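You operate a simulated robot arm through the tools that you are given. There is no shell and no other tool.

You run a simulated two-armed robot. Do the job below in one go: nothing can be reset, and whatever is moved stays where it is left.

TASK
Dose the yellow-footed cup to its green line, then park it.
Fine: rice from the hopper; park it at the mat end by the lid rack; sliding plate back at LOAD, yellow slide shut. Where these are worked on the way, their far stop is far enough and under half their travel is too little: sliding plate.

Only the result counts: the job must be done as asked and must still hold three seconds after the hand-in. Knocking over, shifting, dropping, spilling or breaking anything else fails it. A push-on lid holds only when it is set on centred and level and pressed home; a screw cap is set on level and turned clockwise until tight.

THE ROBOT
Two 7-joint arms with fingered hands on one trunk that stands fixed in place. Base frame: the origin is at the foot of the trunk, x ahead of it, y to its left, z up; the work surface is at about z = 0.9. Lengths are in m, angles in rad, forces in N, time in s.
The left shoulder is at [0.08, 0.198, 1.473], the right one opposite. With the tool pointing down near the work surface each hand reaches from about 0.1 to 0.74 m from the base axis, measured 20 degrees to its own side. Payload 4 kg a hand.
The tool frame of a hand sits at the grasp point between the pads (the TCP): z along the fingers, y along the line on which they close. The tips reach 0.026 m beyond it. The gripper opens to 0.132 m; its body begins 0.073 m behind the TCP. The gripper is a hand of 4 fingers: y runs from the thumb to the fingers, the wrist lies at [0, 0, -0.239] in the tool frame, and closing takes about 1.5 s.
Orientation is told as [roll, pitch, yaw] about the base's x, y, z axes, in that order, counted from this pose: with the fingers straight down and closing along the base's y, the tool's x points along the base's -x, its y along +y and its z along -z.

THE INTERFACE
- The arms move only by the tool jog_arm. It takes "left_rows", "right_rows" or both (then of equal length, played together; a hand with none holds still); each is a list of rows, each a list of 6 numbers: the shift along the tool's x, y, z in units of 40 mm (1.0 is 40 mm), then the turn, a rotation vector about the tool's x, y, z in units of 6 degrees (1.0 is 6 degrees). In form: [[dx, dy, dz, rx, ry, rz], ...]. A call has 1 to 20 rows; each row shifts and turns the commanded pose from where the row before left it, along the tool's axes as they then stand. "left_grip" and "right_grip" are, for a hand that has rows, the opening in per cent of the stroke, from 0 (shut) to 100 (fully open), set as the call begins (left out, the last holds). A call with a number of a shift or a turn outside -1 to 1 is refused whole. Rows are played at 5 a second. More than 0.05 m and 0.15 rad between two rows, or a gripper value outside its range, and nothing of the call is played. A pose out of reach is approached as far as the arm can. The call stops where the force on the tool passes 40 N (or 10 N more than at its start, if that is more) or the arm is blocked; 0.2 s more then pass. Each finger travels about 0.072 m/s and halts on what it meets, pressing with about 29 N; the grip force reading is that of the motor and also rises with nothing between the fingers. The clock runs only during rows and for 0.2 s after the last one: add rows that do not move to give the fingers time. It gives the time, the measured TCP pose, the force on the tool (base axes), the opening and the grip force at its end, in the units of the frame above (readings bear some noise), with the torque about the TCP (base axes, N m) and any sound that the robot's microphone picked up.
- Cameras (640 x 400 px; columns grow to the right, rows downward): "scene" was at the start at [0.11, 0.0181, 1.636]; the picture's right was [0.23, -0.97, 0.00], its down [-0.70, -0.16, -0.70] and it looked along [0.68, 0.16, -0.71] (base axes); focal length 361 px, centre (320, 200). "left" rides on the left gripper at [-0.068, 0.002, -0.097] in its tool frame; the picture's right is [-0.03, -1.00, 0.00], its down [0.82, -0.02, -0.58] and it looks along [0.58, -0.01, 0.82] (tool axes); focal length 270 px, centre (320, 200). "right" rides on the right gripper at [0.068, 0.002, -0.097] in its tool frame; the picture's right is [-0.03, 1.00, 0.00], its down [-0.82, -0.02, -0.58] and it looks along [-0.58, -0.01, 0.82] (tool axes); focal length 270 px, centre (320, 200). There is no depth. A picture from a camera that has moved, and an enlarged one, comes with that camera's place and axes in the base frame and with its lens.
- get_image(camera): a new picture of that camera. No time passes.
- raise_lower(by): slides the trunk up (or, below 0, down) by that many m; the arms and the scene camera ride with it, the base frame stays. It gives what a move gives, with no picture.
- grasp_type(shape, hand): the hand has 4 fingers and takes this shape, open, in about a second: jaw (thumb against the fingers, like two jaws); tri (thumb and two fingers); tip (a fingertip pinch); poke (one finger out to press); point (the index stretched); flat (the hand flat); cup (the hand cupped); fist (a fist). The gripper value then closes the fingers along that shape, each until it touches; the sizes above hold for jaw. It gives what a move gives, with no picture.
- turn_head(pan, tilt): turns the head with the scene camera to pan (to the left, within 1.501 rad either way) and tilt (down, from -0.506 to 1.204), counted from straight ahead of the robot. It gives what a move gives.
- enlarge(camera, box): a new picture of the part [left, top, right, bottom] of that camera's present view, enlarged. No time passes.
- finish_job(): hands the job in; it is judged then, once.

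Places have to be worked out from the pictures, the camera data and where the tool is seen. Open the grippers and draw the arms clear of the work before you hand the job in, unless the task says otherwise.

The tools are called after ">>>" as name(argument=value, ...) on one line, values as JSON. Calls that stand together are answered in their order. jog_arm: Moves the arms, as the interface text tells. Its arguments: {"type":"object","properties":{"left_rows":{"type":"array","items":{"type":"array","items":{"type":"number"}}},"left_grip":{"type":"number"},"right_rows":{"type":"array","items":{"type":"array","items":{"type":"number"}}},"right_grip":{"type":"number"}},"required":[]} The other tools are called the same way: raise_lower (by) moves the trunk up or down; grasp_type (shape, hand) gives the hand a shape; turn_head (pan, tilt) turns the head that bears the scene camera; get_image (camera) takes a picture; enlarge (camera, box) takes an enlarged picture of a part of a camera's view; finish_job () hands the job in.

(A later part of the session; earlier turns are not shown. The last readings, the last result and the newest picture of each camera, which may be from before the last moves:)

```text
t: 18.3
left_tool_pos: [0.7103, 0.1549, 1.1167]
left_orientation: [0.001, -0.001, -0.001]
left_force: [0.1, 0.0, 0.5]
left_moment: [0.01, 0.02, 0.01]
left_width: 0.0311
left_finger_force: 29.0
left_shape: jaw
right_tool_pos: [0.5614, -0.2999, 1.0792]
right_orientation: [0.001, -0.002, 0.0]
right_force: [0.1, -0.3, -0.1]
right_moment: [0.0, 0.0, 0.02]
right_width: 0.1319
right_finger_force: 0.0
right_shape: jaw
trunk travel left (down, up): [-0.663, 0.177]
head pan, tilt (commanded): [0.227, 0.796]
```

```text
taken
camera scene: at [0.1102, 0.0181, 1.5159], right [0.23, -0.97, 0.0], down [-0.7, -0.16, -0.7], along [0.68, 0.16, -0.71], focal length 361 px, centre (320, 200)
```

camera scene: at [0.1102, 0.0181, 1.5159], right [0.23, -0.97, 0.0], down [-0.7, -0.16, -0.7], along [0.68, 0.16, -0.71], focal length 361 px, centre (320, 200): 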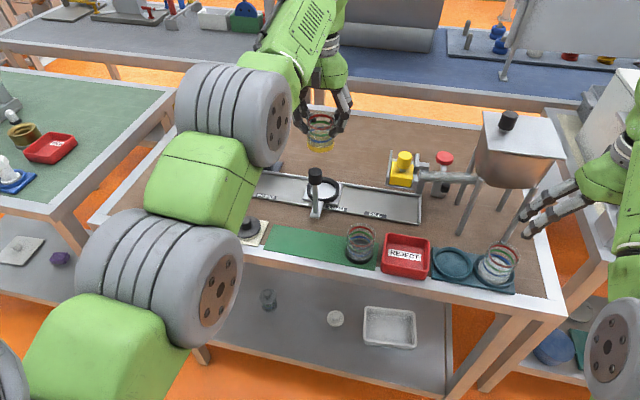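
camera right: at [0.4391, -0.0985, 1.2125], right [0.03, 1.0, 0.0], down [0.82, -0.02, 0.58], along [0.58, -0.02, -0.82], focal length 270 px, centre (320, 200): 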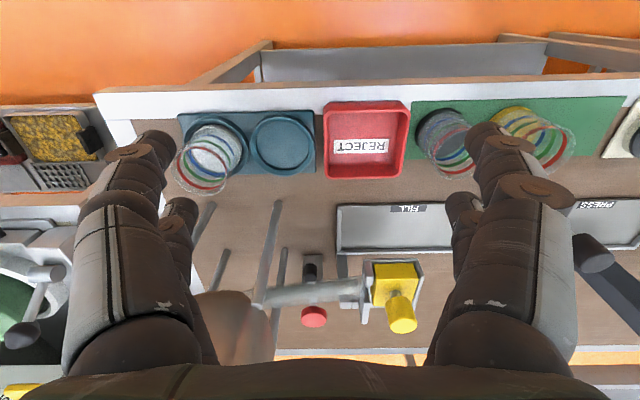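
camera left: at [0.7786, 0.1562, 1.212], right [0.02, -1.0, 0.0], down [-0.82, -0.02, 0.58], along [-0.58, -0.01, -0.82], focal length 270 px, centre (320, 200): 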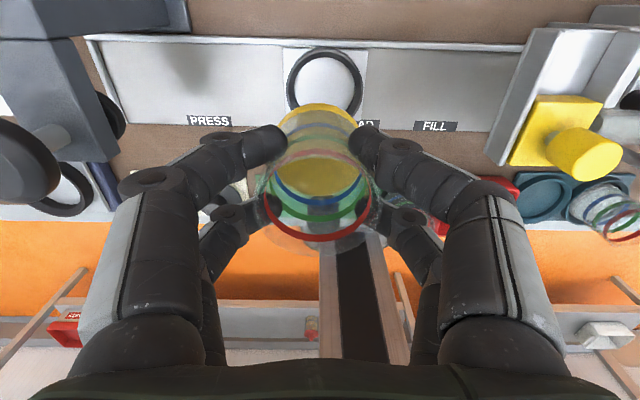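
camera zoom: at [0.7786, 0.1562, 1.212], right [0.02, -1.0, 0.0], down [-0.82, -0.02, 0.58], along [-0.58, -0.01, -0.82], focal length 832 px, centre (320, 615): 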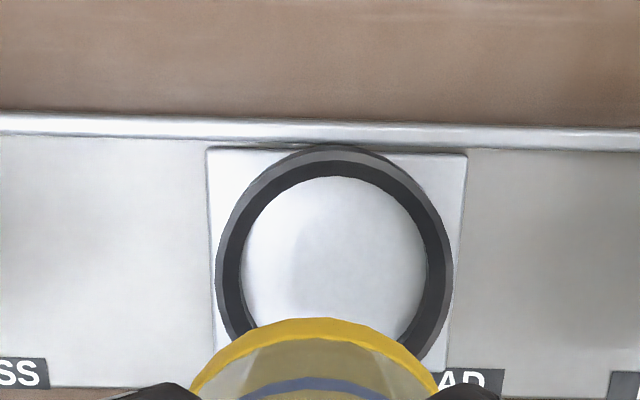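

Comparing both yaws shows the hand camera is biased ~6 mm in tool x; corrected, the ring is at ≈ (0.711, 0.150) as the scene camera says, and the cup sits ~5 mm towards tool +x in the hand. So I aim the TCP at (0.716, 0.150) and go down to z ≈ 1.005 for a check against the scene camera.

>>> jog_arm(left_rows=[[-0.14, -0.12, 0.4, 0, 0, 0], [0, 0, 0.5, 0, 0, 0], [0, 0, 0.5, 0, 0, 0], [0, 0, 0.5, 0, 0, 0], [0, 0, 0.5, 0, 0, 0], [0, 0, 0.39, 0, 0, 0], [0, 0, 0, 0, 0, 0]])

>>> enlarge(camera="scene", box=[280, 130, 376, 220])

>>> get_image(camera="left")

```text
t: 19.9
left_tool_pos: [0.7176, 0.1485, 1.0065]
left_orientation: [-0.001, 0.0, -0.001]
left_force: [-0.1, -0.5, -0.5]
left_moment: [0.0, 0.01, 0.01]
left_width: 0.0309
left_finger_force: 28.9
left_shape: jaw
right_tool_pos: [0.5591, -0.2981, 1.0795]
right_orientation: [0.001, -0.005, 0.001]
right_force: [0.6, 0.6, -0.4]
right_moment: [0.01, 0.02, -0.03]
right_width: 0.1317
right_finger_force: 0.0
right_shape: jaw
trunk travel left (down, up): [-0.663, 0.177]
head pan, tilt (commanded): [0.227, 0.796]
```

```text
4.44 times, centred on (328, 175) of scene
camera zoom: at [0.11, 0.018, 1.516], right [0.23, -0.97, 0.0], down [-0.7, -0.16, -0.7], along [0.68, 0.16, -0.71], focal length 1604 px, centre (284, 311)
```

zoom: 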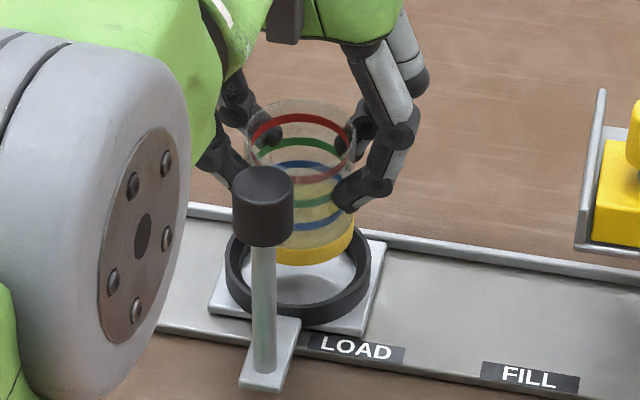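

```text
taken
camera left: at [0.7852, 0.151, 1.1011], right [0.02, -1.0, 0.0], down [-0.82, -0.02, 0.58], along [-0.58, -0.01, -0.82], focal length 270 px, centre (320, 200)
```

left: 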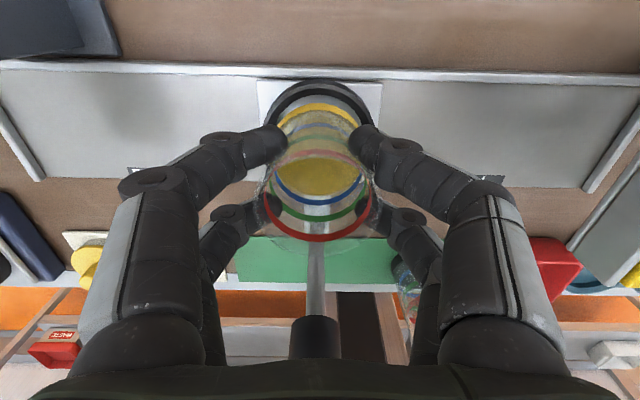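

Scene view: foot ≈ (0.715–0.718, 0.150) vs ring (0.7136, 0.150), so y is aligned and x possibly 1–4 mm too far. I enlarge the left view to compare foot and ring directly.

>>> enlarge(camera="left", box=[240, 60, 400, 160])

>>> enlarge(camera="scene", box=[304, 160, 368, 210])

```text
4.00 times, centred on (320, 110) of left
camera zoom: at [0.7852, 0.151, 1.1011], right [0.02, -1.0, 0.0], down [-0.82, -0.02, 0.58], along [-0.58, -0.01, -0.82], focal length 1081 px, centre (320, 560)
```

zoom: 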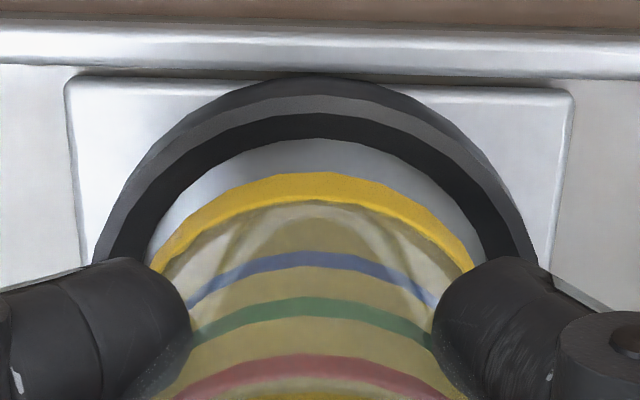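

```text
8.00 times, centred on (336, 185) of scene
camera zoom: at [0.11, 0.018, 1.516], right [0.23, -0.97, 0.0], down [-0.7, -0.16, -0.7], along [0.68, 0.16, -0.71], focal length 2887 px, centre (192, 320)
```

zoom: 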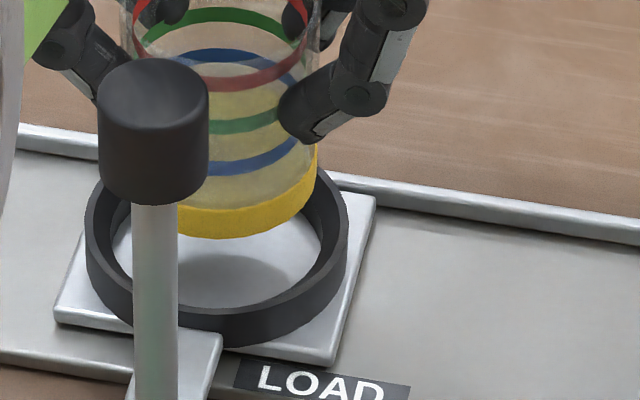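

Both views suggest the foot is ~3 mm too far in x. I shift back 3.5 mm and lower gently into the ring's mouth.

>>> jog_arm(left_rows=[[0.09, -0.01, 0, 0, 0, 0], [0, 0, 0.2, 0, 0, 0], [0, 0, 0.2, 0, 0, 0], [0, 0, 0.15, 0, 0, 0], [0, 0, 0, 0, 0, 0]])

>>> enlarge(camera="left", box=[240, 60, 400, 160])

>>> enlarge(camera="scene", box=[304, 160, 368, 210])

```text
t: 21.1
left_tool_pos: [0.7128, 0.148, 0.9836]
left_orientation: [0.001, -0.001, -0.001]
left_force: [-0.6, 0.1, -0.8]
left_moment: [-0.02, -0.02, 0.05]
left_width: 0.0308
left_finger_force: 28.7
left_shape: jaw
right_tool_pos: [0.5591, -0.2988, 1.0796]
right_orientation: [0.0, -0.005, -0.001]
right_force: [0.4, 0.1, -0.7]
right_moment: [0.04, 0.0, -0.02]
right_width: 0.1318
right_finger_force: 0.1
right_shape: jaw
trunk travel left (down, up): [-0.663, 0.177]
head pan, tilt (commanded): [0.227, 0.796]
```

```text
4.00 times, centred on (320, 110) of left
camera zoom: at [0.7814, 0.1496, 1.0788], right [0.03, -1.0, 0.0], down [-0.82, -0.02, 0.58], along [-0.58, -0.01, -0.82], focal length 1081 px, centre (320, 560)
```

zoom: 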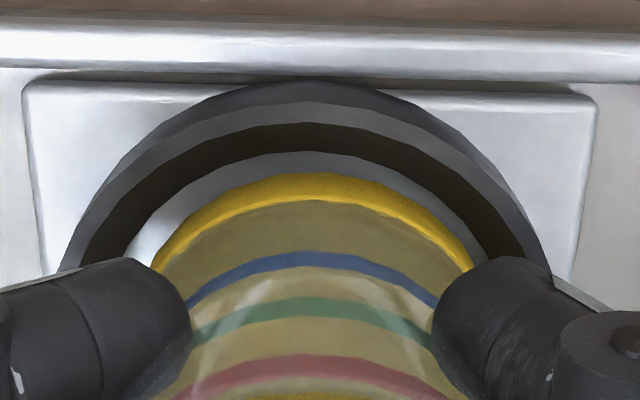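

```text
8.00 times, centred on (336, 185) of scene
camera zoom: at [0.1101, 0.0181, 1.5159], right [0.23, -0.97, 0.0], down [-0.7, -0.16, -0.7], along [0.68, 0.16, -0.71], focal length 2887 px, centre (192, 320)
```

zoom: 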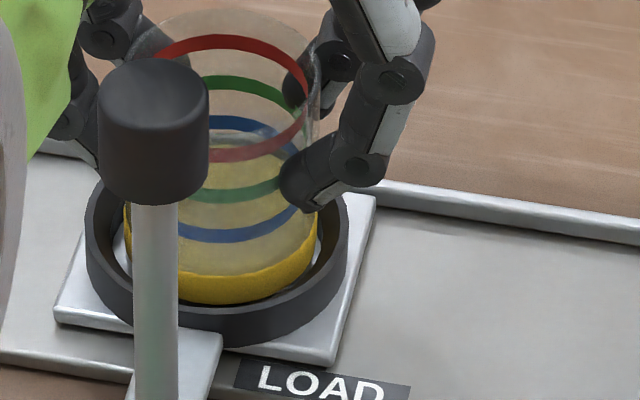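

The foot is inside the ring mouth, about 1 mm right of centre. I nudge +1 mm in y and lower the last millimetres in small steps, watching the force.

>>> jog_arm(left_rows=[[-0.01, 0.03, 0, 0, 0, 0], [0, 0, 0.08, 0, 0, 0], [0, 0, 0.06, 0, 0, 0], [0, 0, 0, 0, 0, 0]])

>>> enlarge(camera="scene", box=[304, 160, 368, 210])

```text
t: 22.1
left_tool_pos: [0.7143, 0.1505, 0.9757]
left_orientation: [0.001, 0.0, 0.0]
left_force: [0.2, 0.3, -0.3]
left_moment: [0.0, -0.03, 0.0]
left_width: 0.031
left_finger_force: 29.3
left_shape: jaw
right_tool_pos: [0.5597, -0.2987, 1.079]
right_orientation: [-0.001, -0.006, 0.001]
right_force: [-0.4, 0.4, -0.1]
right_moment: [0.04, 0.0, -0.01]
right_width: 0.1318
right_finger_force: 0.1
right_shape: jaw
trunk travel left (down, up): [-0.663, 0.177]
head pan, tilt (commanded): [0.227, 0.796]
```

```text
8.00 times, centred on (336, 185) of scene
camera zoom: at [0.1101, 0.0181, 1.5159], right [0.23, -0.97, 0.0], down [-0.7, -0.16, -0.7], along [0.68, 0.16, -0.71], focal length 2887 px, centre (192, 320)
```

zoom: 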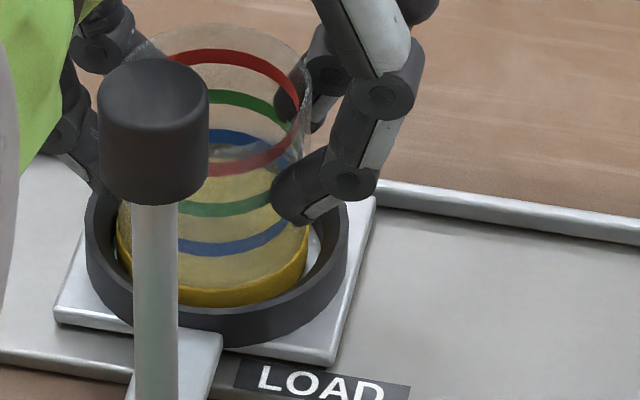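

No contact yet. I lower a few more millimetres in tiny steps.

>>> jog_arm(left_rows=[[0, -0.01, 0.05, 0, 0, 0], [0, 0, 0.05, 0, 0, 0], [0, 0, 0, 0, 0, 0]])

>>> enlarge(camera="scene", box=[304, 160, 368, 210])

>>> enlarge(camera="left", box=[240, 60, 400, 160])

```text
t: 22.9
left_tool_pos: [0.7129, 0.1514, 0.9758]
left_orientation: [0.0, -0.003, -0.001]
left_force: [3.0, 0.7, 10.4]
left_moment: [0.05, -0.03, -0.04]
left_width: 0.0308
left_finger_force: 28.9
left_shape: jaw
right_tool_pos: [0.5594, -0.2983, 1.0802]
right_orientation: [0.0, -0.004, 0.0]
right_force: [0.4, -0.2, -0.5]
right_moment: [0.01, 0.01, 0.02]
right_width: 0.1319
right_finger_force: 0.0
right_shape: jaw
trunk travel left (down, up): [-0.663, 0.177]
head pan, tilt (commanded): [0.227, 0.796]
```

```text
8.00 times, centred on (336, 185) of scene
camera zoom: at [0.1087, 0.0178, 1.5162], right [0.23, -0.97, 0.0], down [-0.7, -0.16, -0.7], along [0.68, 0.16, -0.71], focal length 2887 px, centre (192, 320)
```

zoom: 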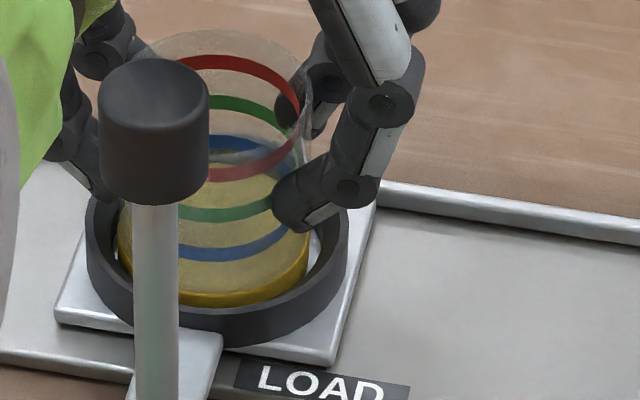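

```text
4.00 times, centred on (320, 110) of left
camera zoom: at [0.7808, 0.1516, 1.071], right [0.02, -1.0, 0.0], down [-0.82, -0.02, 0.57], along [-0.57, -0.01, -0.82], focal length 1081 px, centre (320, 560)
```

zoom: 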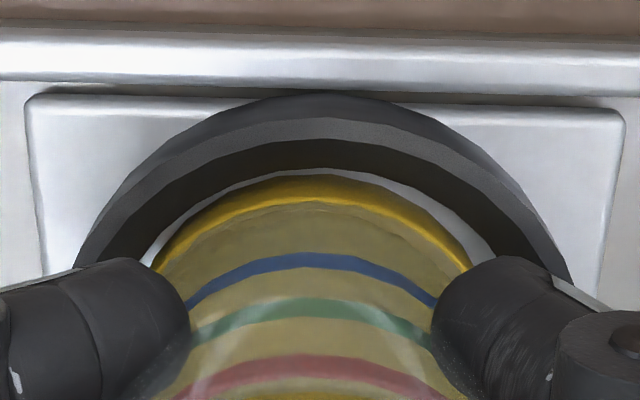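

Contact at 10 N with the foot 12 mm below the ring's top: it is seated. I relieve the press slightly and open the hand.

>>> jog_arm(left_rows=[[0, 0, -0.06, 0, 0, 0], [0, 0, 0, 0, 0, 0]])

>>> jog_arm(left_rows=[[0, 0, 0, 0, 0, 0], [0, 0, 0, 0, 0, 0], [0, 0, 0, 0, 0, 0], [0, 0, 0, 0, 0, 0], [0, 0, 0, 0, 0, 0], [0, 0, 0, 0, 0, 0]], left_grip=75)

>>> get_image(camera="left")

>>> enlarge(camera="scene", box=[290, 140, 386, 220])

```text
t: 23.5
left_tool_pos: [0.7121, 0.1499, 0.9752]
left_orientation: [-0.001, 0.002, 0.0]
left_force: [0.2, 0.6, 3.4]
left_moment: [0.01, -0.04, 0.02]
left_width: 0.0307
left_finger_force: 28.6
left_shape: jaw
right_tool_pos: [0.5599, -0.2983, 1.0803]
right_orientation: [0.0, -0.005, 0.001]
right_force: [0.0, -0.4, -0.2]
right_moment: [0.0, 0.0, -0.02]
right_width: 0.1317
right_finger_force: 0.0
right_shape: jaw
trunk travel left (down, up): [-0.663, 0.177]
head pan, tilt (commanded): [0.227, 0.796]
```

```text
t: 24.9
left_tool_pos: [0.7144, 0.1507, 0.9758]
left_orientation: [0.001, 0.0, 0.001]
left_force: [0.8, 0.7, -0.9]
left_moment: [0.03, 0.0, 0.0]
left_width: 0.0989
left_finger_force: 0.0
left_shape: jaw
right_tool_pos: [0.5593, -0.2989, 1.0794]
right_orientation: [0.001, -0.005, 0.001]
right_force: [-0.2, -0.3, -0.2]
right_moment: [0.01, 0.01, -0.03]
right_width: 0.1321
right_finger_force: 0.0
right_shape: jaw
trunk travel left (down, up): [-0.663, 0.177]
head pan, tilt (commanded): [0.227, 0.796]
```

```text
taken
camera left: at [0.7819, 0.1516, 1.0714], right [0.03, -1.0, 0.0], down [-0.82, -0.02, 0.58], along [-0.58, -0.01, -0.82], focal length 270 px, centre (320, 200)
```

left: 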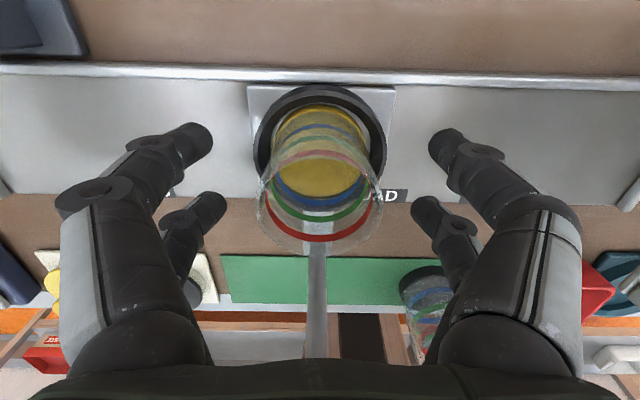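

```text
5.00 times, centred on (338, 180) of scene
camera zoom: at [0.1101, 0.0181, 1.516], right [0.23, -0.97, 0.0], down [-0.7, -0.16, -0.7], along [0.68, 0.16, -0.71], focal length 1804 px, centre (230, 300)
```

zoom: 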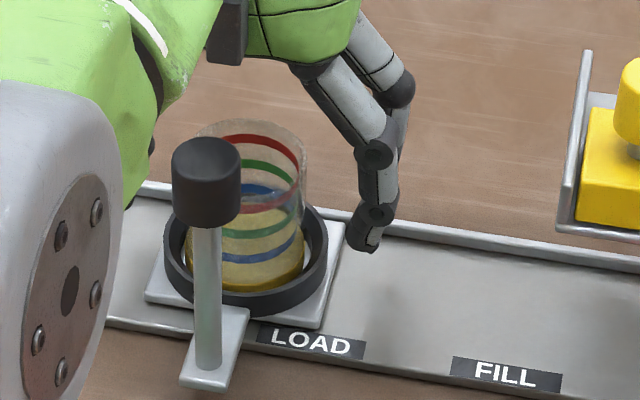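

The cup stands seated in the nest and is released. I lift the left hand straight up and retreat it to the left.

>>> jog_arm(left_rows=[[0, 0, -0.4, 0, 0, 0], [0, 0, -0.6, 0, 0, 0], [0, 0, -0.8, 0, 0, 0], [0, 0, -1, 0, 0, 0], [0, 0, -0.7, 0, 0, 0], [0.8, 0.4, 0, 0, 0, 0], [0.8, 0.8, 0, 0, 0, 0], [0.5, 1, 0, 0, 0, 0], [0, 1, 0, 0, 0, 0], [0, 0.8, 0, 0, 0, 0], [0, 0, 0, 0, 0, 0]])

>>> get_image(camera="scene")

```text
t: 27.3
left_tool_pos: [0.6292, 0.3105, 1.119]
left_orientation: [0.0, 0.001, 0.0]
left_force: [0.4, 0.9, 0.0]
left_moment: [0.03, -0.01, 0.0]
left_width: 0.0987
left_finger_force: 0.0
left_shape: jaw
right_tool_pos: [0.5593, -0.2993, 1.0796]
right_orientation: [0.001, -0.005, -0.001]
right_force: [1.1, 0.1, -0.1]
right_moment: [0.04, 0.02, -0.02]
right_width: 0.132
right_finger_force: 0.0
right_shape: jaw
trunk travel left (down, up): [-0.663, 0.177]
head pan, tilt (commanded): [0.227, 0.796]
```

```text
taken
camera scene: at [0.1097, 0.0174, 1.516], right [0.23, -0.97, 0.0], down [-0.7, -0.16, -0.7], along [0.68, 0.16, -0.71], focal length 361 px, centre (320, 200)
```

scene: 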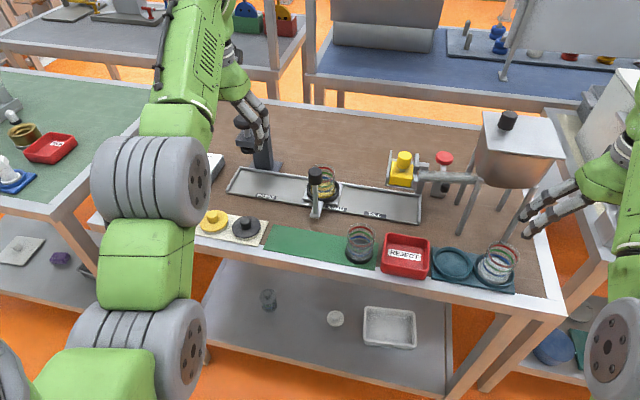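

The left hand is clear. I zoom in on the handle, the cup in the nest, and the gate/red knob for exact positions before dragging the plate.

>>> enlarge(camera="scene", box=[284, 150, 364, 225])

>>> enlarge(camera="scene", box=[370, 135, 470, 225])

```text
5.33 times, centred on (324, 188) of scene
camera zoom: at [0.1097, 0.0174, 1.516], right [0.23, -0.97, 0.0], down [-0.7, -0.16, -0.7], along [0.68, 0.16, -0.71], focal length 1925 px, centre (299, 267)
```

zoom: 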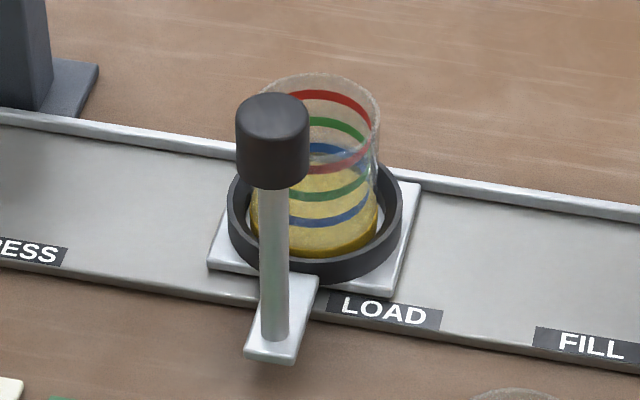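

```text
4.44 times, centred on (420, 180) of scene
camera zoom: at [0.1097, 0.0174, 1.516], right [0.23, -0.97, 0.0], down [-0.7, -0.16, -0.7], along [0.68, 0.16, -0.71], focal length 1604 px, centre (-124, 289)
```

zoom: 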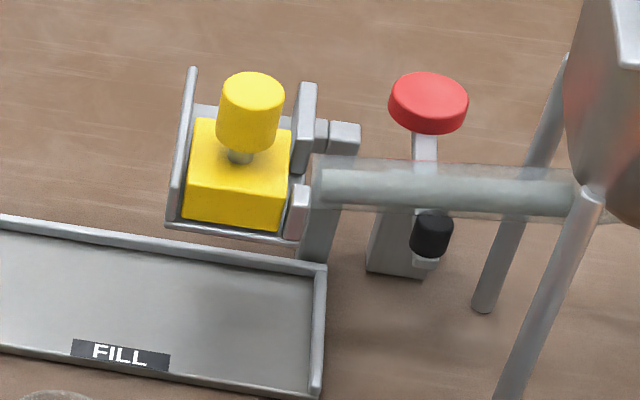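

Handle knob top is at (0.637, 0.150, 1.045); gate tray front edge at x ≈ 0.689, left wall y ≈ 0.007, and the block should slide ~4 cm in +x. I'll drag the handle with the right hand, so I first move the left hand further away and the right hand along the front to y ≈ 0.15.

>>> jog_arm(left_rows=[[0.5, 1, 0, 0, 0, 0], [0.5, 1, 0, 0, 0, 0], [0.5, 1, 0, 0, 0, 0], [0.3, 0.4, 0, 0, 0, 0], [0, 0, 0, 0, 0, 0], [0, 0, 0, 0, 0, 0], [0, 0, 0, 0, 0, 0], [0, 0, 0, 0, 0, 0], [0, 0, 0, 0, 0, 0], [0, 0, 0, 0, 0, 0], [0, 0, 0, 0, 0, 0], [0, 0, 0, 0, 0, 0], [0, 0, 0, 0, 0, 0]], right_rows=[[-0.8, 0.4, 0, 0, 0, 0], [0, 1, 0, 0, 0, 0], [0, 1, 0, 0, 0, 0], [0, 1, 0, 0, 0, 0], [0, 1, 0, 0, 0, 0], [0, 1, 0, 0, 0, 0], [0, 1, 0, 0, 0, 0], [0, 1, 0, 0, 0, 0], [0, 1, 0, 0, 0, 0], [0, 1, 0, 0, 0, 0], [0, 1, 0, 0, 0, 0], [0, 0.8, 0, 0, 0, 0], [0, 0, 0, 0, 0, 0]], right_grip=65)

>>> get_image(camera="right")

>>> get_image(camera="scene")

```text
t: 30.1
left_tool_pos: [0.6072, 0.444, 1.0841]
left_orientation: [0.001, -0.002, 0.003]
left_force: [0.3, 0.8, 0.6]
left_moment: [0.02, -0.03, 0.02]
left_width: 0.0988
left_finger_force: 0.0
left_shape: jaw
left hand out of reach, approached as far as the arm can: row 1, 2, 3, 4
right_tool_pos: [0.5912, 0.1502, 1.0796]
right_orientation: [0.002, 0.0, -0.003]
right_force: [-0.9, -0.9, 0.4]
right_moment: [-0.01, -0.01, -0.01]
right_width: 0.0861
right_finger_force: 0.1
right_shape: jaw
trunk travel left (down, up): [-0.663, 0.177]
head pan, tilt (commanded): [0.227, 0.796]
```

```text
taken
camera right: at [0.5236, 0.1519, 1.1774], right [0.03, 1.0, 0.0], down [0.82, -0.02, 0.58], along [0.58, -0.01, -0.82], focal length 270 px, centre (320, 200)
```

right: 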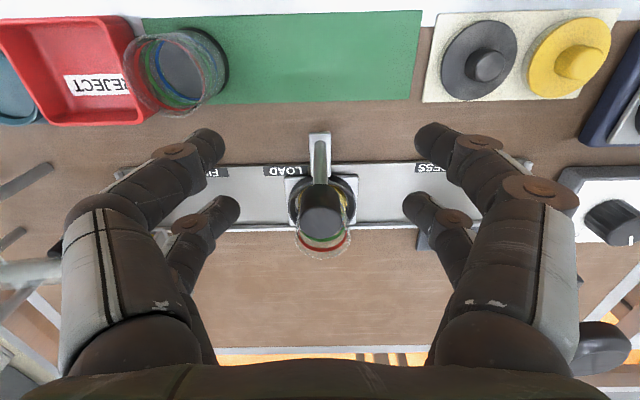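

```text
taken
camera scene: at [0.1101, 0.0175, 1.516], right [0.23, -0.97, 0.0], down [-0.7, -0.16, -0.7], along [0.68, 0.16, -0.71], focal length 361 px, centre (320, 200)
```

scene: 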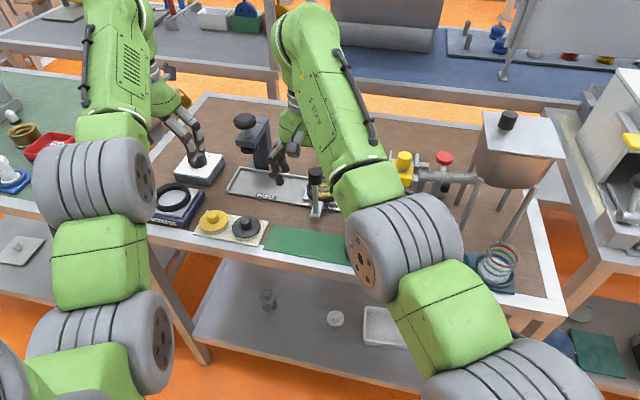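

The handle knob is centred between the right hand's digits. I move forward over it to x ≈ 0.637 and look before descending.

>>> jog_arm(right_rows=[[-0.6, 0, 0, 0, 0, 0], [-0.55, 0, 0, 0, 0, 0], [0, 0, 0, 0, 0, 0]])

>>> get_image(camera="right")

>>> enlarge(camera="scene", box=[250, 100, 360, 230])

```text
t: 30.9
left_tool_pos: [0.6057, 0.4437, 1.0838]
left_orientation: [0.001, -0.003, 0.004]
left_force: [0.5, -0.1, 0.7]
left_moment: [0.01, 0.01, 0.02]
left_width: 0.0985
left_finger_force: 0.0
left_shape: jaw
right_tool_pos: [0.6225, 0.1493, 1.0779]
right_orientation: [0.0, -0.002, -0.002]
right_force: [-0.5, 0.9, 0.3]
right_moment: [-0.02, -0.01, -0.03]
right_width: 0.0861
right_finger_force: 0.0
right_shape: jaw
right hand out of reach, approached as far as the arm can: row 2
trunk travel left (down, up): [-0.663, 0.177]
head pan, tilt (commanded): [0.227, 0.796]
```

```text
taken
camera right: at [0.5544, 0.1511, 1.1764], right [0.03, 1.0, 0.0], down [0.82, -0.02, 0.58], along [0.58, -0.01, -0.82], focal length 270 px, centre (320, 200)
```

right: 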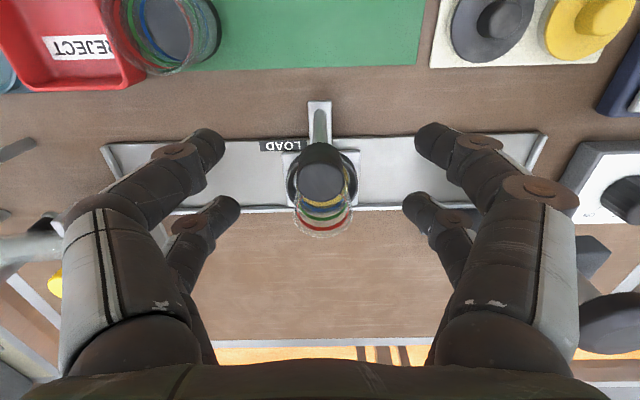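

```text
3.08 times, centred on (305, 165) of scene
camera zoom: at [0.1097, 0.018, 1.516], right [0.23, -0.97, 0.0], down [-0.7, -0.16, -0.7], along [0.68, 0.16, -0.71], focal length 1110 px, centre (366, 308)
```

zoom: 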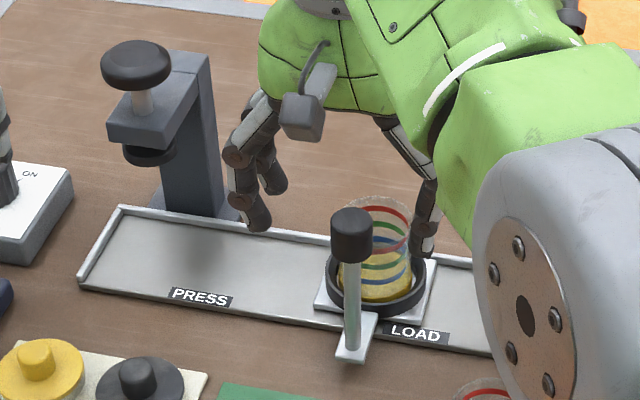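

The upright right hand is at its reach limit, so I tilt it 20° forward (fingers pointing ahead), which brings the wrist closer, then move over the knob.

>>> jog_arm(right_rows=[[0, 0, 0, 0, -0.84, 0], [0, 0, 0, 0, -0.83, 0], [0, 0, 0, 0, -0.83, 0], [0, 0, 0, 0, -0.83, 0], [-0.34, 0, 0.124, 0, 0, 0], [0, 0, 0, 0, 0, 0]])

>>> get_image(camera="right")

>>> enlarge(camera="scene", box=[250, 100, 360, 230])

```text
t: 32.3
left_tool_pos: [0.6073, 0.4448, 1.0828]
left_orientation: [0.0, -0.001, 0.002]
left_force: [0.0, -0.1, 0.0]
left_moment: [-0.02, 0.0, -0.02]
left_width: 0.0988
left_finger_force: 0.1
left_shape: jaw
right_tool_pos: [0.6376, 0.1511, 1.0768]
right_orientation: [-0.001, -0.349, -0.003]
right_force: [-0.1, -0.3, -0.5]
right_moment: [-0.01, 0.01, 0.0]
right_width: 0.0861
right_finger_force: 0.1
right_shape: jaw
trunk travel left (down, up): [-0.663, 0.177]
head pan, tilt (commanded): [0.227, 0.796]
```

```text
taken
camera right: at [0.5407, 0.1522, 1.146], right [0.02, 1.0, 0.01], down [0.57, -0.02, 0.82], along [0.82, -0.02, -0.57], focal length 270 px, centre (320, 200)
```

right: 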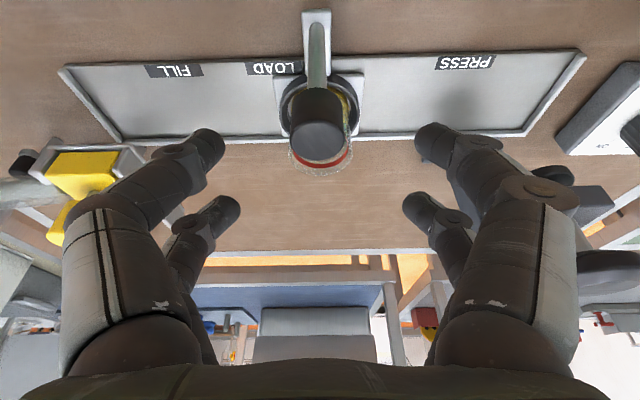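

```text
3.08 times, centred on (305, 165) of scene
camera zoom: at [0.1103, 0.0183, 1.5159], right [0.23, -0.97, 0.0], down [-0.7, -0.16, -0.7], along [0.68, 0.16, -0.71], focal length 1110 px, centre (366, 308)
```

zoom: 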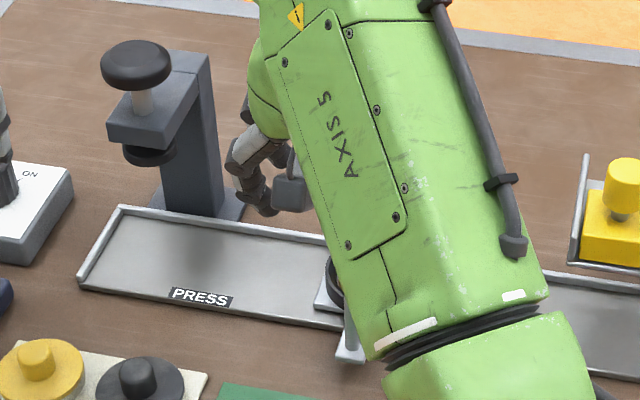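

The knob is between the digits. I descend around it to z ≈ 1.022.

>>> jog_arm(right_rows=[[0.16, -0.02, 0.43, 0, 0, 0], [0.16, 0, 0.43, 0, 0, 0], [0.16, 0, 0.43, 0, 0, 0], [0, 0, 0, 0, 0, 0]])

>>> get_image(camera="right")

```text
t: 33.3
left_tool_pos: [0.6063, 0.4444, 1.083]
left_orientation: [0.003, -0.003, 0.005]
left_force: [-0.8, 0.7, 0.9]
left_moment: [-0.05, -0.01, -0.02]
left_width: 0.0986
left_finger_force: 0.1
left_shape: jaw
right_tool_pos: [0.6357, 0.1511, 1.0221]
right_orientation: [0.0, -0.349, 0.0]
right_force: [-0.7, 0.4, -0.8]
right_moment: [-0.01, -0.02, -0.01]
right_width: 0.086
right_finger_force: 0.0
right_shape: jaw
trunk travel left (down, up): [-0.663, 0.177]
head pan, tilt (commanded): [0.227, 0.796]
```

```text
taken
camera right: at [0.5388, 0.152, 1.0921], right [0.02, 1.0, 0.01], down [0.57, -0.02, 0.82], along [0.82, -0.02, -0.57], focal length 270 px, centre (320, 200)
```

right: 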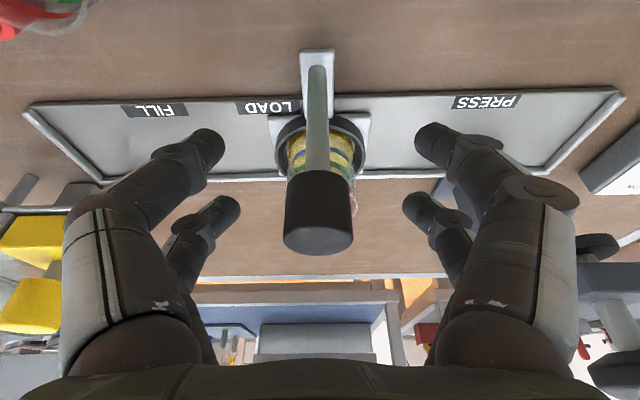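

I close the right hand gently around the knob.

>>> jog_arm(right_rows=[[0, 0, 0, 0, 0, 0], [0, 0, 0, 0, 0, 0], [0, 0, 0, 0, 0, 0], [0, 0, 0, 0, 0, 0], [0, 0, 0, 0, 0, 0], [0, 0, 0, 0, 0, 0]], right_grip=5)

>>> get_image(camera="right")

```text
t: 34.7
left_tool_pos: [0.6072, 0.4451, 1.084]
left_orientation: [0.003, -0.001, 0.004]
left_force: [0.8, 0.8, -0.6]
left_moment: [0.02, -0.04, 0.0]
left_width: 0.0987
left_finger_force: 0.0
left_shape: jaw
right_tool_pos: [0.6348, 0.15, 1.0225]
right_orientation: [0.001, -0.348, 0.0]
right_force: [0.2, 0.3, -0.2]
right_moment: [0.0, -0.02, -0.02]
right_width: 0.0068
right_finger_force: 0.0
right_shape: jaw
trunk travel left (down, up): [-0.663, 0.177]
head pan, tilt (commanded): [0.227, 0.796]
```

```text
taken
camera right: at [0.5388, 0.152, 1.0923], right [0.02, 1.0, 0.01], down [0.57, -0.02, 0.82], along [0.82, -0.02, -0.57], focal length 270 px, centre (320, 200)
```

right: 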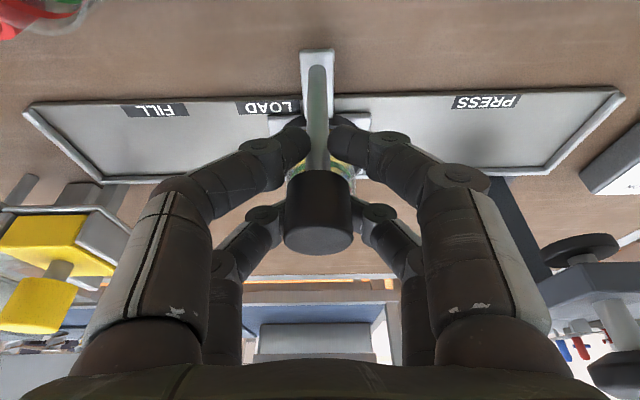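

The digits cage the knob and post on both sides. I start dragging the plate toward FILL (−y), half way first.

>>> jog_arm(right_rows=[[0, -0.2, 0, 0, 0, 0], [0, -0.3, 0, 0, 0, 0], [0, -0.4, 0, 0, 0, 0], [0, -0.4, 0, 0, 0, 0], [0, -0.4, 0, 0, 0, 0], [0, -0.3, 0, 0, 0, 0], [0, 0, 0, 0, 0, 0]])

>>> get_image(camera="right")

>>> get_image(camera="scene")

```text
t: 36.3
left_tool_pos: [0.6057, 0.4436, 1.0837]
left_orientation: [0.002, -0.004, 0.004]
left_force: [1.1, 1.1, -0.2]
left_moment: [-0.01, 0.02, -0.03]
left_width: 0.0985
left_finger_force: 0.1
left_shape: jaw
right_tool_pos: [0.6337, 0.0693, 1.0222]
right_orientation: [-0.001, -0.35, -0.001]
right_force: [-0.2, -0.5, -0.1]
right_moment: [-0.02, -0.01, -0.01]
right_width: 0.0069
right_finger_force: 0.0
right_shape: jaw
trunk travel left (down, up): [-0.663, 0.177]
head pan, tilt (commanded): [0.227, 0.796]
```

```text
taken
camera right: at [0.5374, 0.0715, 1.0922], right [0.02, 1.0, 0.01], down [0.57, -0.02, 0.82], along [0.82, -0.01, -0.57], focal length 270 px, centre (320, 200)
```

right: 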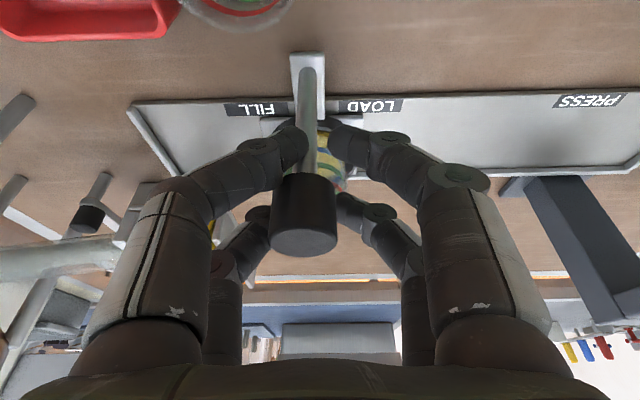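

```text
taken
camera scene: at [0.1099, 0.0176, 1.516], right [0.23, -0.97, 0.0], down [-0.7, -0.16, -0.7], along [0.68, 0.16, -0.71], focal length 361 px, centre (320, 200)
```

scene: 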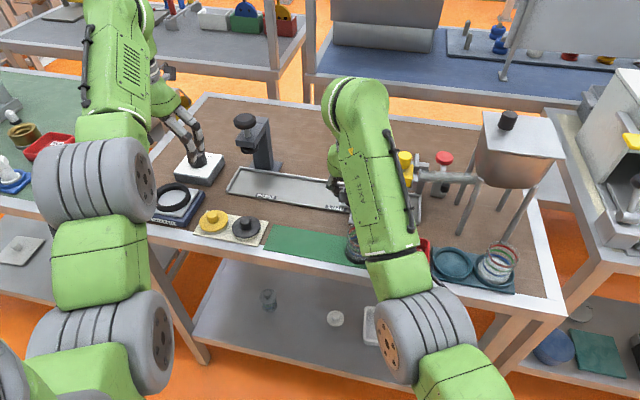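

The plate follows (knob now near y ≈ 0.063). I continue to the far FILL stop, slowly at the end.

>>> jog_arm(right_rows=[[0, -0.3, 0, 0, 0, 0], [0, -0.4, 0, 0, 0, 0], [0, -0.4, 0, 0, 0, 0], [0, -0.4, 0, 0, 0, 0], [0, -0.3, 0, 0, 0, 0], [0, -0.15, 0, 0, 0, 0], [0, -0.1, 0, 0, 0, 0], [0, -0.1, 0, 0, 0, 0], [0, -0.1, 0, 0, 0, 0], [0, -0.1, 0, 0, 0, 0], [0, -0.1, 0, 0, 0, 0]])

>>> get_image(camera="right")

>>> get_image(camera="scene")

```text
t: 38.7
left_tool_pos: [0.6071, 0.4452, 1.0831]
left_orientation: [0.0, -0.005, 0.003]
left_force: [0.0, 0.1, -0.2]
left_moment: [0.01, 0.0, -0.02]
left_width: 0.0987
left_finger_force: 0.1
left_shape: jaw
right_tool_pos: [0.6364, -0.0283, 1.024]
right_orientation: [0.001, -0.349, 0.0]
right_force: [-1.4, 2.4, 0.6]
right_moment: [0.06, 0.01, -0.01]
right_width: 0.0069
right_finger_force: 0.1
right_shape: jaw
trunk travel left (down, up): [-0.663, 0.177]
head pan, tilt (commanded): [0.227, 0.796]
```

```text
taken
camera right: at [0.5386, -0.0271, 1.0926], right [0.02, 1.0, 0.01], down [0.57, -0.02, 0.82], along [0.82, -0.01, -0.57], focal length 270 px, centre (320, 200)
```

right: 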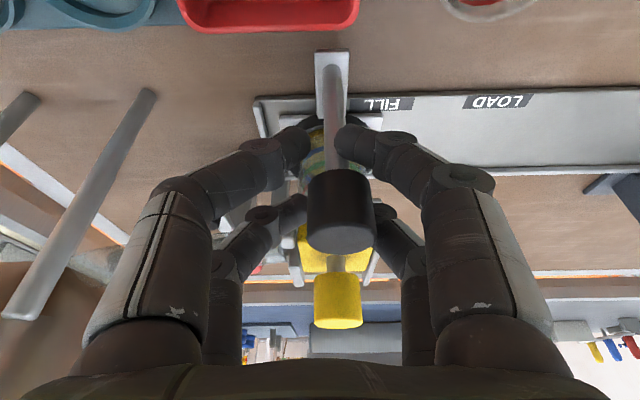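

```text
taken
camera scene: at [0.1097, 0.0192, 1.516], right [0.23, -0.97, 0.0], down [-0.7, -0.16, -0.7], along [0.68, 0.16, -0.71], focal length 361 px, centre (320, 200)
```

scene: 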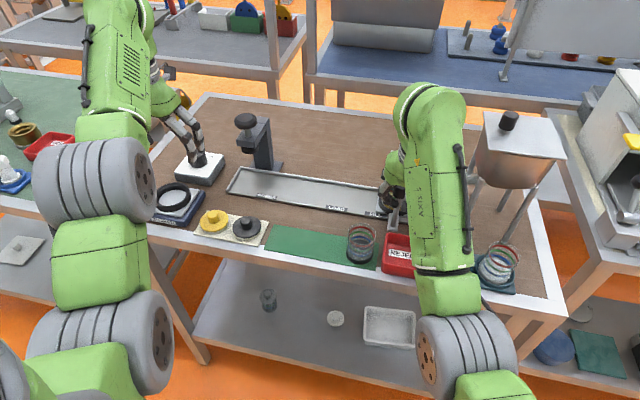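

The knob is now at about y ≈ −0.020 against the left-side digits with a small reaction; I push a bit more to make sure the stop is reached.

>>> jog_arm(right_rows=[[0, -0.05, 0, 0, 0, 0], [0, -0.05, 0, 0, 0, 0], [0, -0.05, 0, 0, 0, 0], [0, -0.05, 0, 0, 0, 0], [0, 0, 0, 0, 0, 0]])

>>> get_image(camera="right")

```text
t: 39.9
left_tool_pos: [0.606, 0.4455, 1.0822]
left_orientation: [0.001, -0.005, 0.003]
left_force: [-0.3, -0.2, -0.3]
left_moment: [0.0, -0.02, 0.02]
left_width: 0.0986
left_finger_force: 0.0
left_shape: jaw
right_tool_pos: [0.6344, -0.0365, 1.0237]
right_orientation: [0.002, -0.352, 0.001]
right_force: [-4.9, 6.8, 4.7]
right_moment: [0.23, 0.15, 0.03]
right_width: 0.0084
right_finger_force: 0.1
right_shape: jaw
trunk travel left (down, up): [-0.663, 0.177]
head pan, tilt (commanded): [0.227, 0.796]
```

```text
taken
camera right: at [0.5383, -0.0345, 1.0932], right [0.02, 1.0, 0.01], down [0.57, -0.02, 0.82], along [0.82, -0.01, -0.57], focal length 270 px, centre (320, 200)
```

right: 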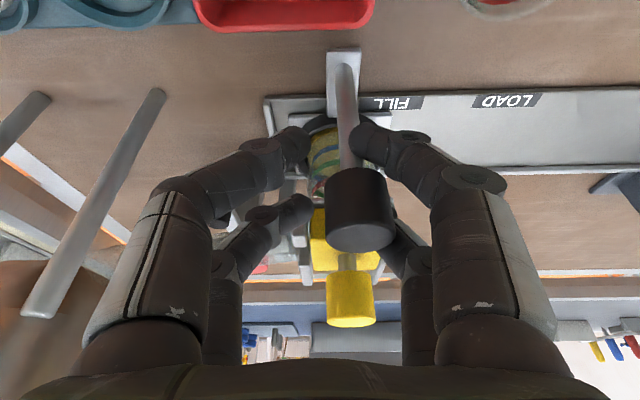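

The hand advanced 8 mm but the knob stayed: the plate is at its FILL stop (handle y ≈ −0.020). I recentre the hand on the knob, open, and rise off it.

>>> jog_arm(right_rows=[[0, 0.2, 0, 0, 0, 0], [0, 0.2, 0, 0, 0, 0], [0, 0, 0, 0, 0, 0]])

>>> jog_arm(right_rows=[[0, 0, 0, 0, 0, 0], [0, 0, 0, 0, 0, 0], [0, 0, 0, 0, 0, 0], [0, 0, 0, 0, 0, 0], [0, 0, 0, 0, 0, 0]], right_grip=55)

>>> get_image(camera="right")

```text
t: 40.7
left_tool_pos: [0.6074, 0.4431, 1.0838]
left_orientation: [0.0, -0.004, 0.003]
left_force: [-0.1, -0.1, 0.0]
left_moment: [0.02, 0.01, -0.03]
left_width: 0.0988
left_finger_force: 0.0
left_shape: jaw
right_tool_pos: [0.6363, -0.022, 1.0222]
right_orientation: [-0.001, -0.349, 0.0]
right_force: [-0.8, -0.3, 0.1]
right_moment: [0.01, 0.02, 0.02]
right_width: 0.0068
right_finger_force: 0.0
right_shape: jaw
trunk travel left (down, up): [-0.663, 0.177]
head pan, tilt (commanded): [0.227, 0.796]
```

```text
t: 41.9
left_tool_pos: [0.6059, 0.4435, 1.0838]
left_orientation: [0.002, -0.002, 0.002]
left_force: [-0.1, 0.0, 0.4]
left_moment: [-0.03, 0.02, 0.01]
left_width: 0.0988
left_finger_force: 0.2
left_shape: jaw
right_tool_pos: [0.6366, -0.0213, 1.0244]
right_orientation: [-0.002, -0.349, 0.0]
right_force: [0.2, 0.3, 0.0]
right_moment: [-0.03, 0.02, 0.0]
right_width: 0.0722
right_finger_force: 0.1
right_shape: jaw
trunk travel left (down, up): [-0.663, 0.177]
head pan, tilt (commanded): [0.227, 0.796]
```

```text
taken
camera right: at [0.5391, -0.0205, 1.0922], right [0.02, 1.0, 0.01], down [0.57, -0.02, 0.82], along [0.82, -0.01, -0.57], focal length 270 px, centre (320, 200)
```

right: 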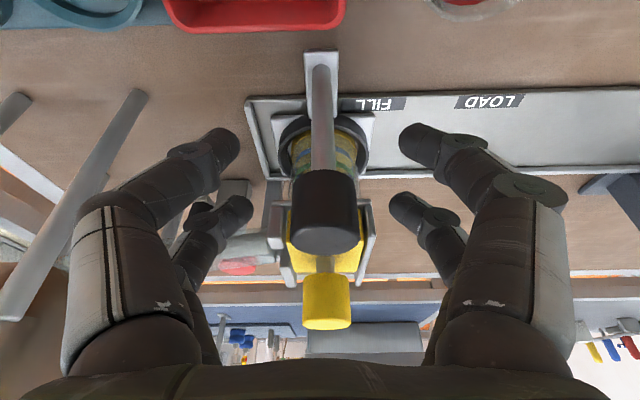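

I raise the right hand off the handle and look at the slide from the front.

>>> jog_arm(right_rows=[[-0.28, 0, -0.76, 0, 0, 0], [-0.28, 0, -0.76, 0, 0, 0], [0, 0, 0, 0, 0, 0]])

>>> get_image(camera="right")

>>> enlarge(camera="right", box=[220, 60, 420, 300])

>>> get_image(camera="scene")

```text
t: 42.7
left_tool_pos: [0.6079, 0.4438, 1.0839]
left_orientation: [0.002, -0.003, 0.004]
left_force: [-0.1, 0.6, -0.1]
left_moment: [-0.02, 0.02, -0.01]
left_width: 0.0987
left_finger_force: 0.1
left_shape: jaw
right_tool_pos: [0.6379, -0.0226, 1.0888]
right_orientation: [-0.002, -0.348, 0.001]
right_force: [-0.5, 0.3, 0.0]
right_moment: [0.0, 0.0, 0.04]
right_width: 0.0724
right_finger_force: 0.1
right_shape: jaw
trunk travel left (down, up): [-0.663, 0.177]
head pan, tilt (commanded): [0.227, 0.796]
```

```text
taken
camera right: at [0.5413, -0.0215, 1.158], right [0.02, 1.0, 0.01], down [0.57, -0.02, 0.82], along [0.82, -0.01, -0.57], focal length 270 px, centre (320, 200)
```

right: 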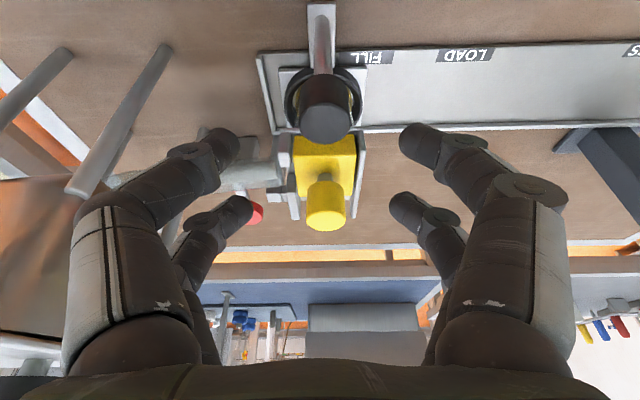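

```text
1.67 times, centred on (320, 180) of right
camera zoom: at [0.5413, -0.0215, 1.158], right [0.02, 1.0, 0.01], down [0.57, -0.02, 0.82], along [0.82, -0.01, -0.57], focal length 450 px, centre (320, 233)
```

zoom: 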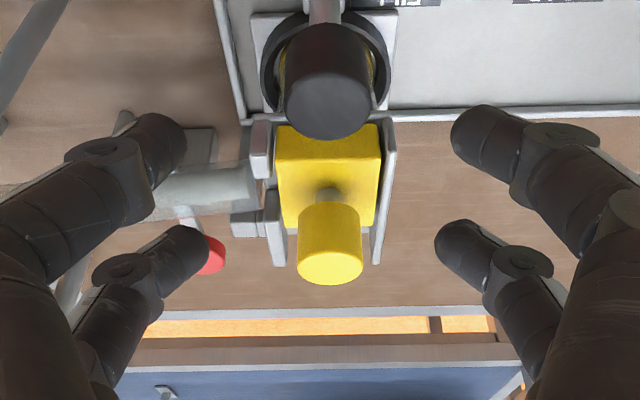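

```text
taken
camera scene: at [0.1103, 0.0181, 1.5159], right [0.23, -0.97, 0.0], down [-0.7, -0.16, -0.7], along [0.68, 0.16, -0.71], focal length 361 px, centre (320, 200)
```

scene: 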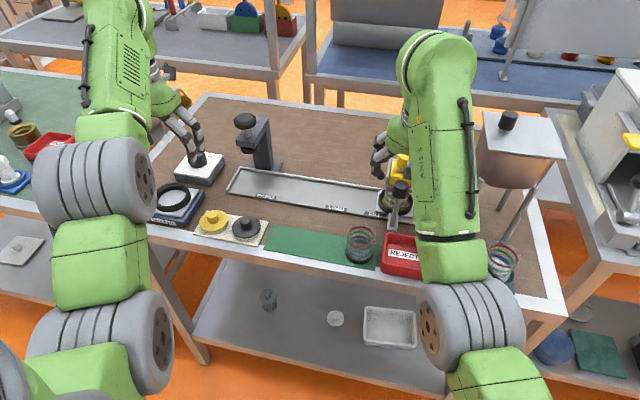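

I zoom the scene camera on the cup under the gate to see whether its level will be visible.

>>> enlarge(camera="scene", box=[360, 140, 430, 230])

>>> get_image(camera="left")

```text
4.44 times, centred on (395, 185) of scene
camera zoom: at [0.1103, 0.0181, 1.5159], right [0.23, -0.97, 0.0], down [-0.7, -0.16, -0.7], along [0.68, 0.16, -0.71], focal length 1604 px, centre (-13, 267)
```

zoom: 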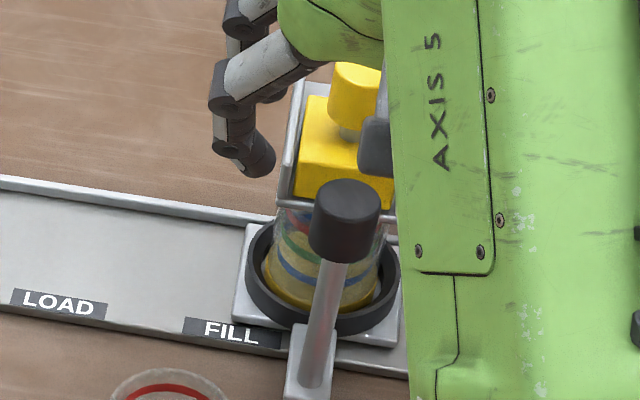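

```text
taken
camera left: at [0.6749, 0.4459, 1.1786], right [0.03, -1.0, 0.0], down [-0.82, -0.02, 0.58], along [-0.58, -0.02, -0.82], focal length 270 px, centre (320, 200)
```

left: 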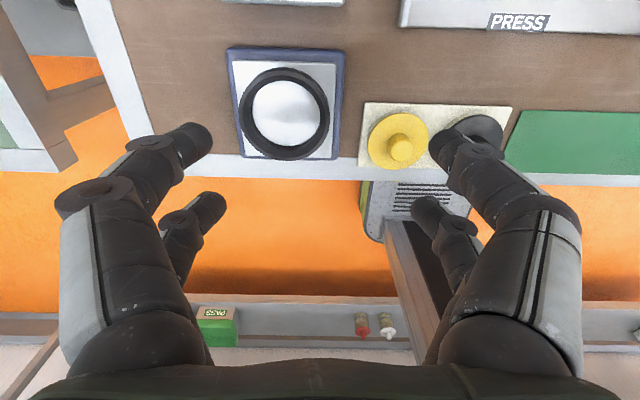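

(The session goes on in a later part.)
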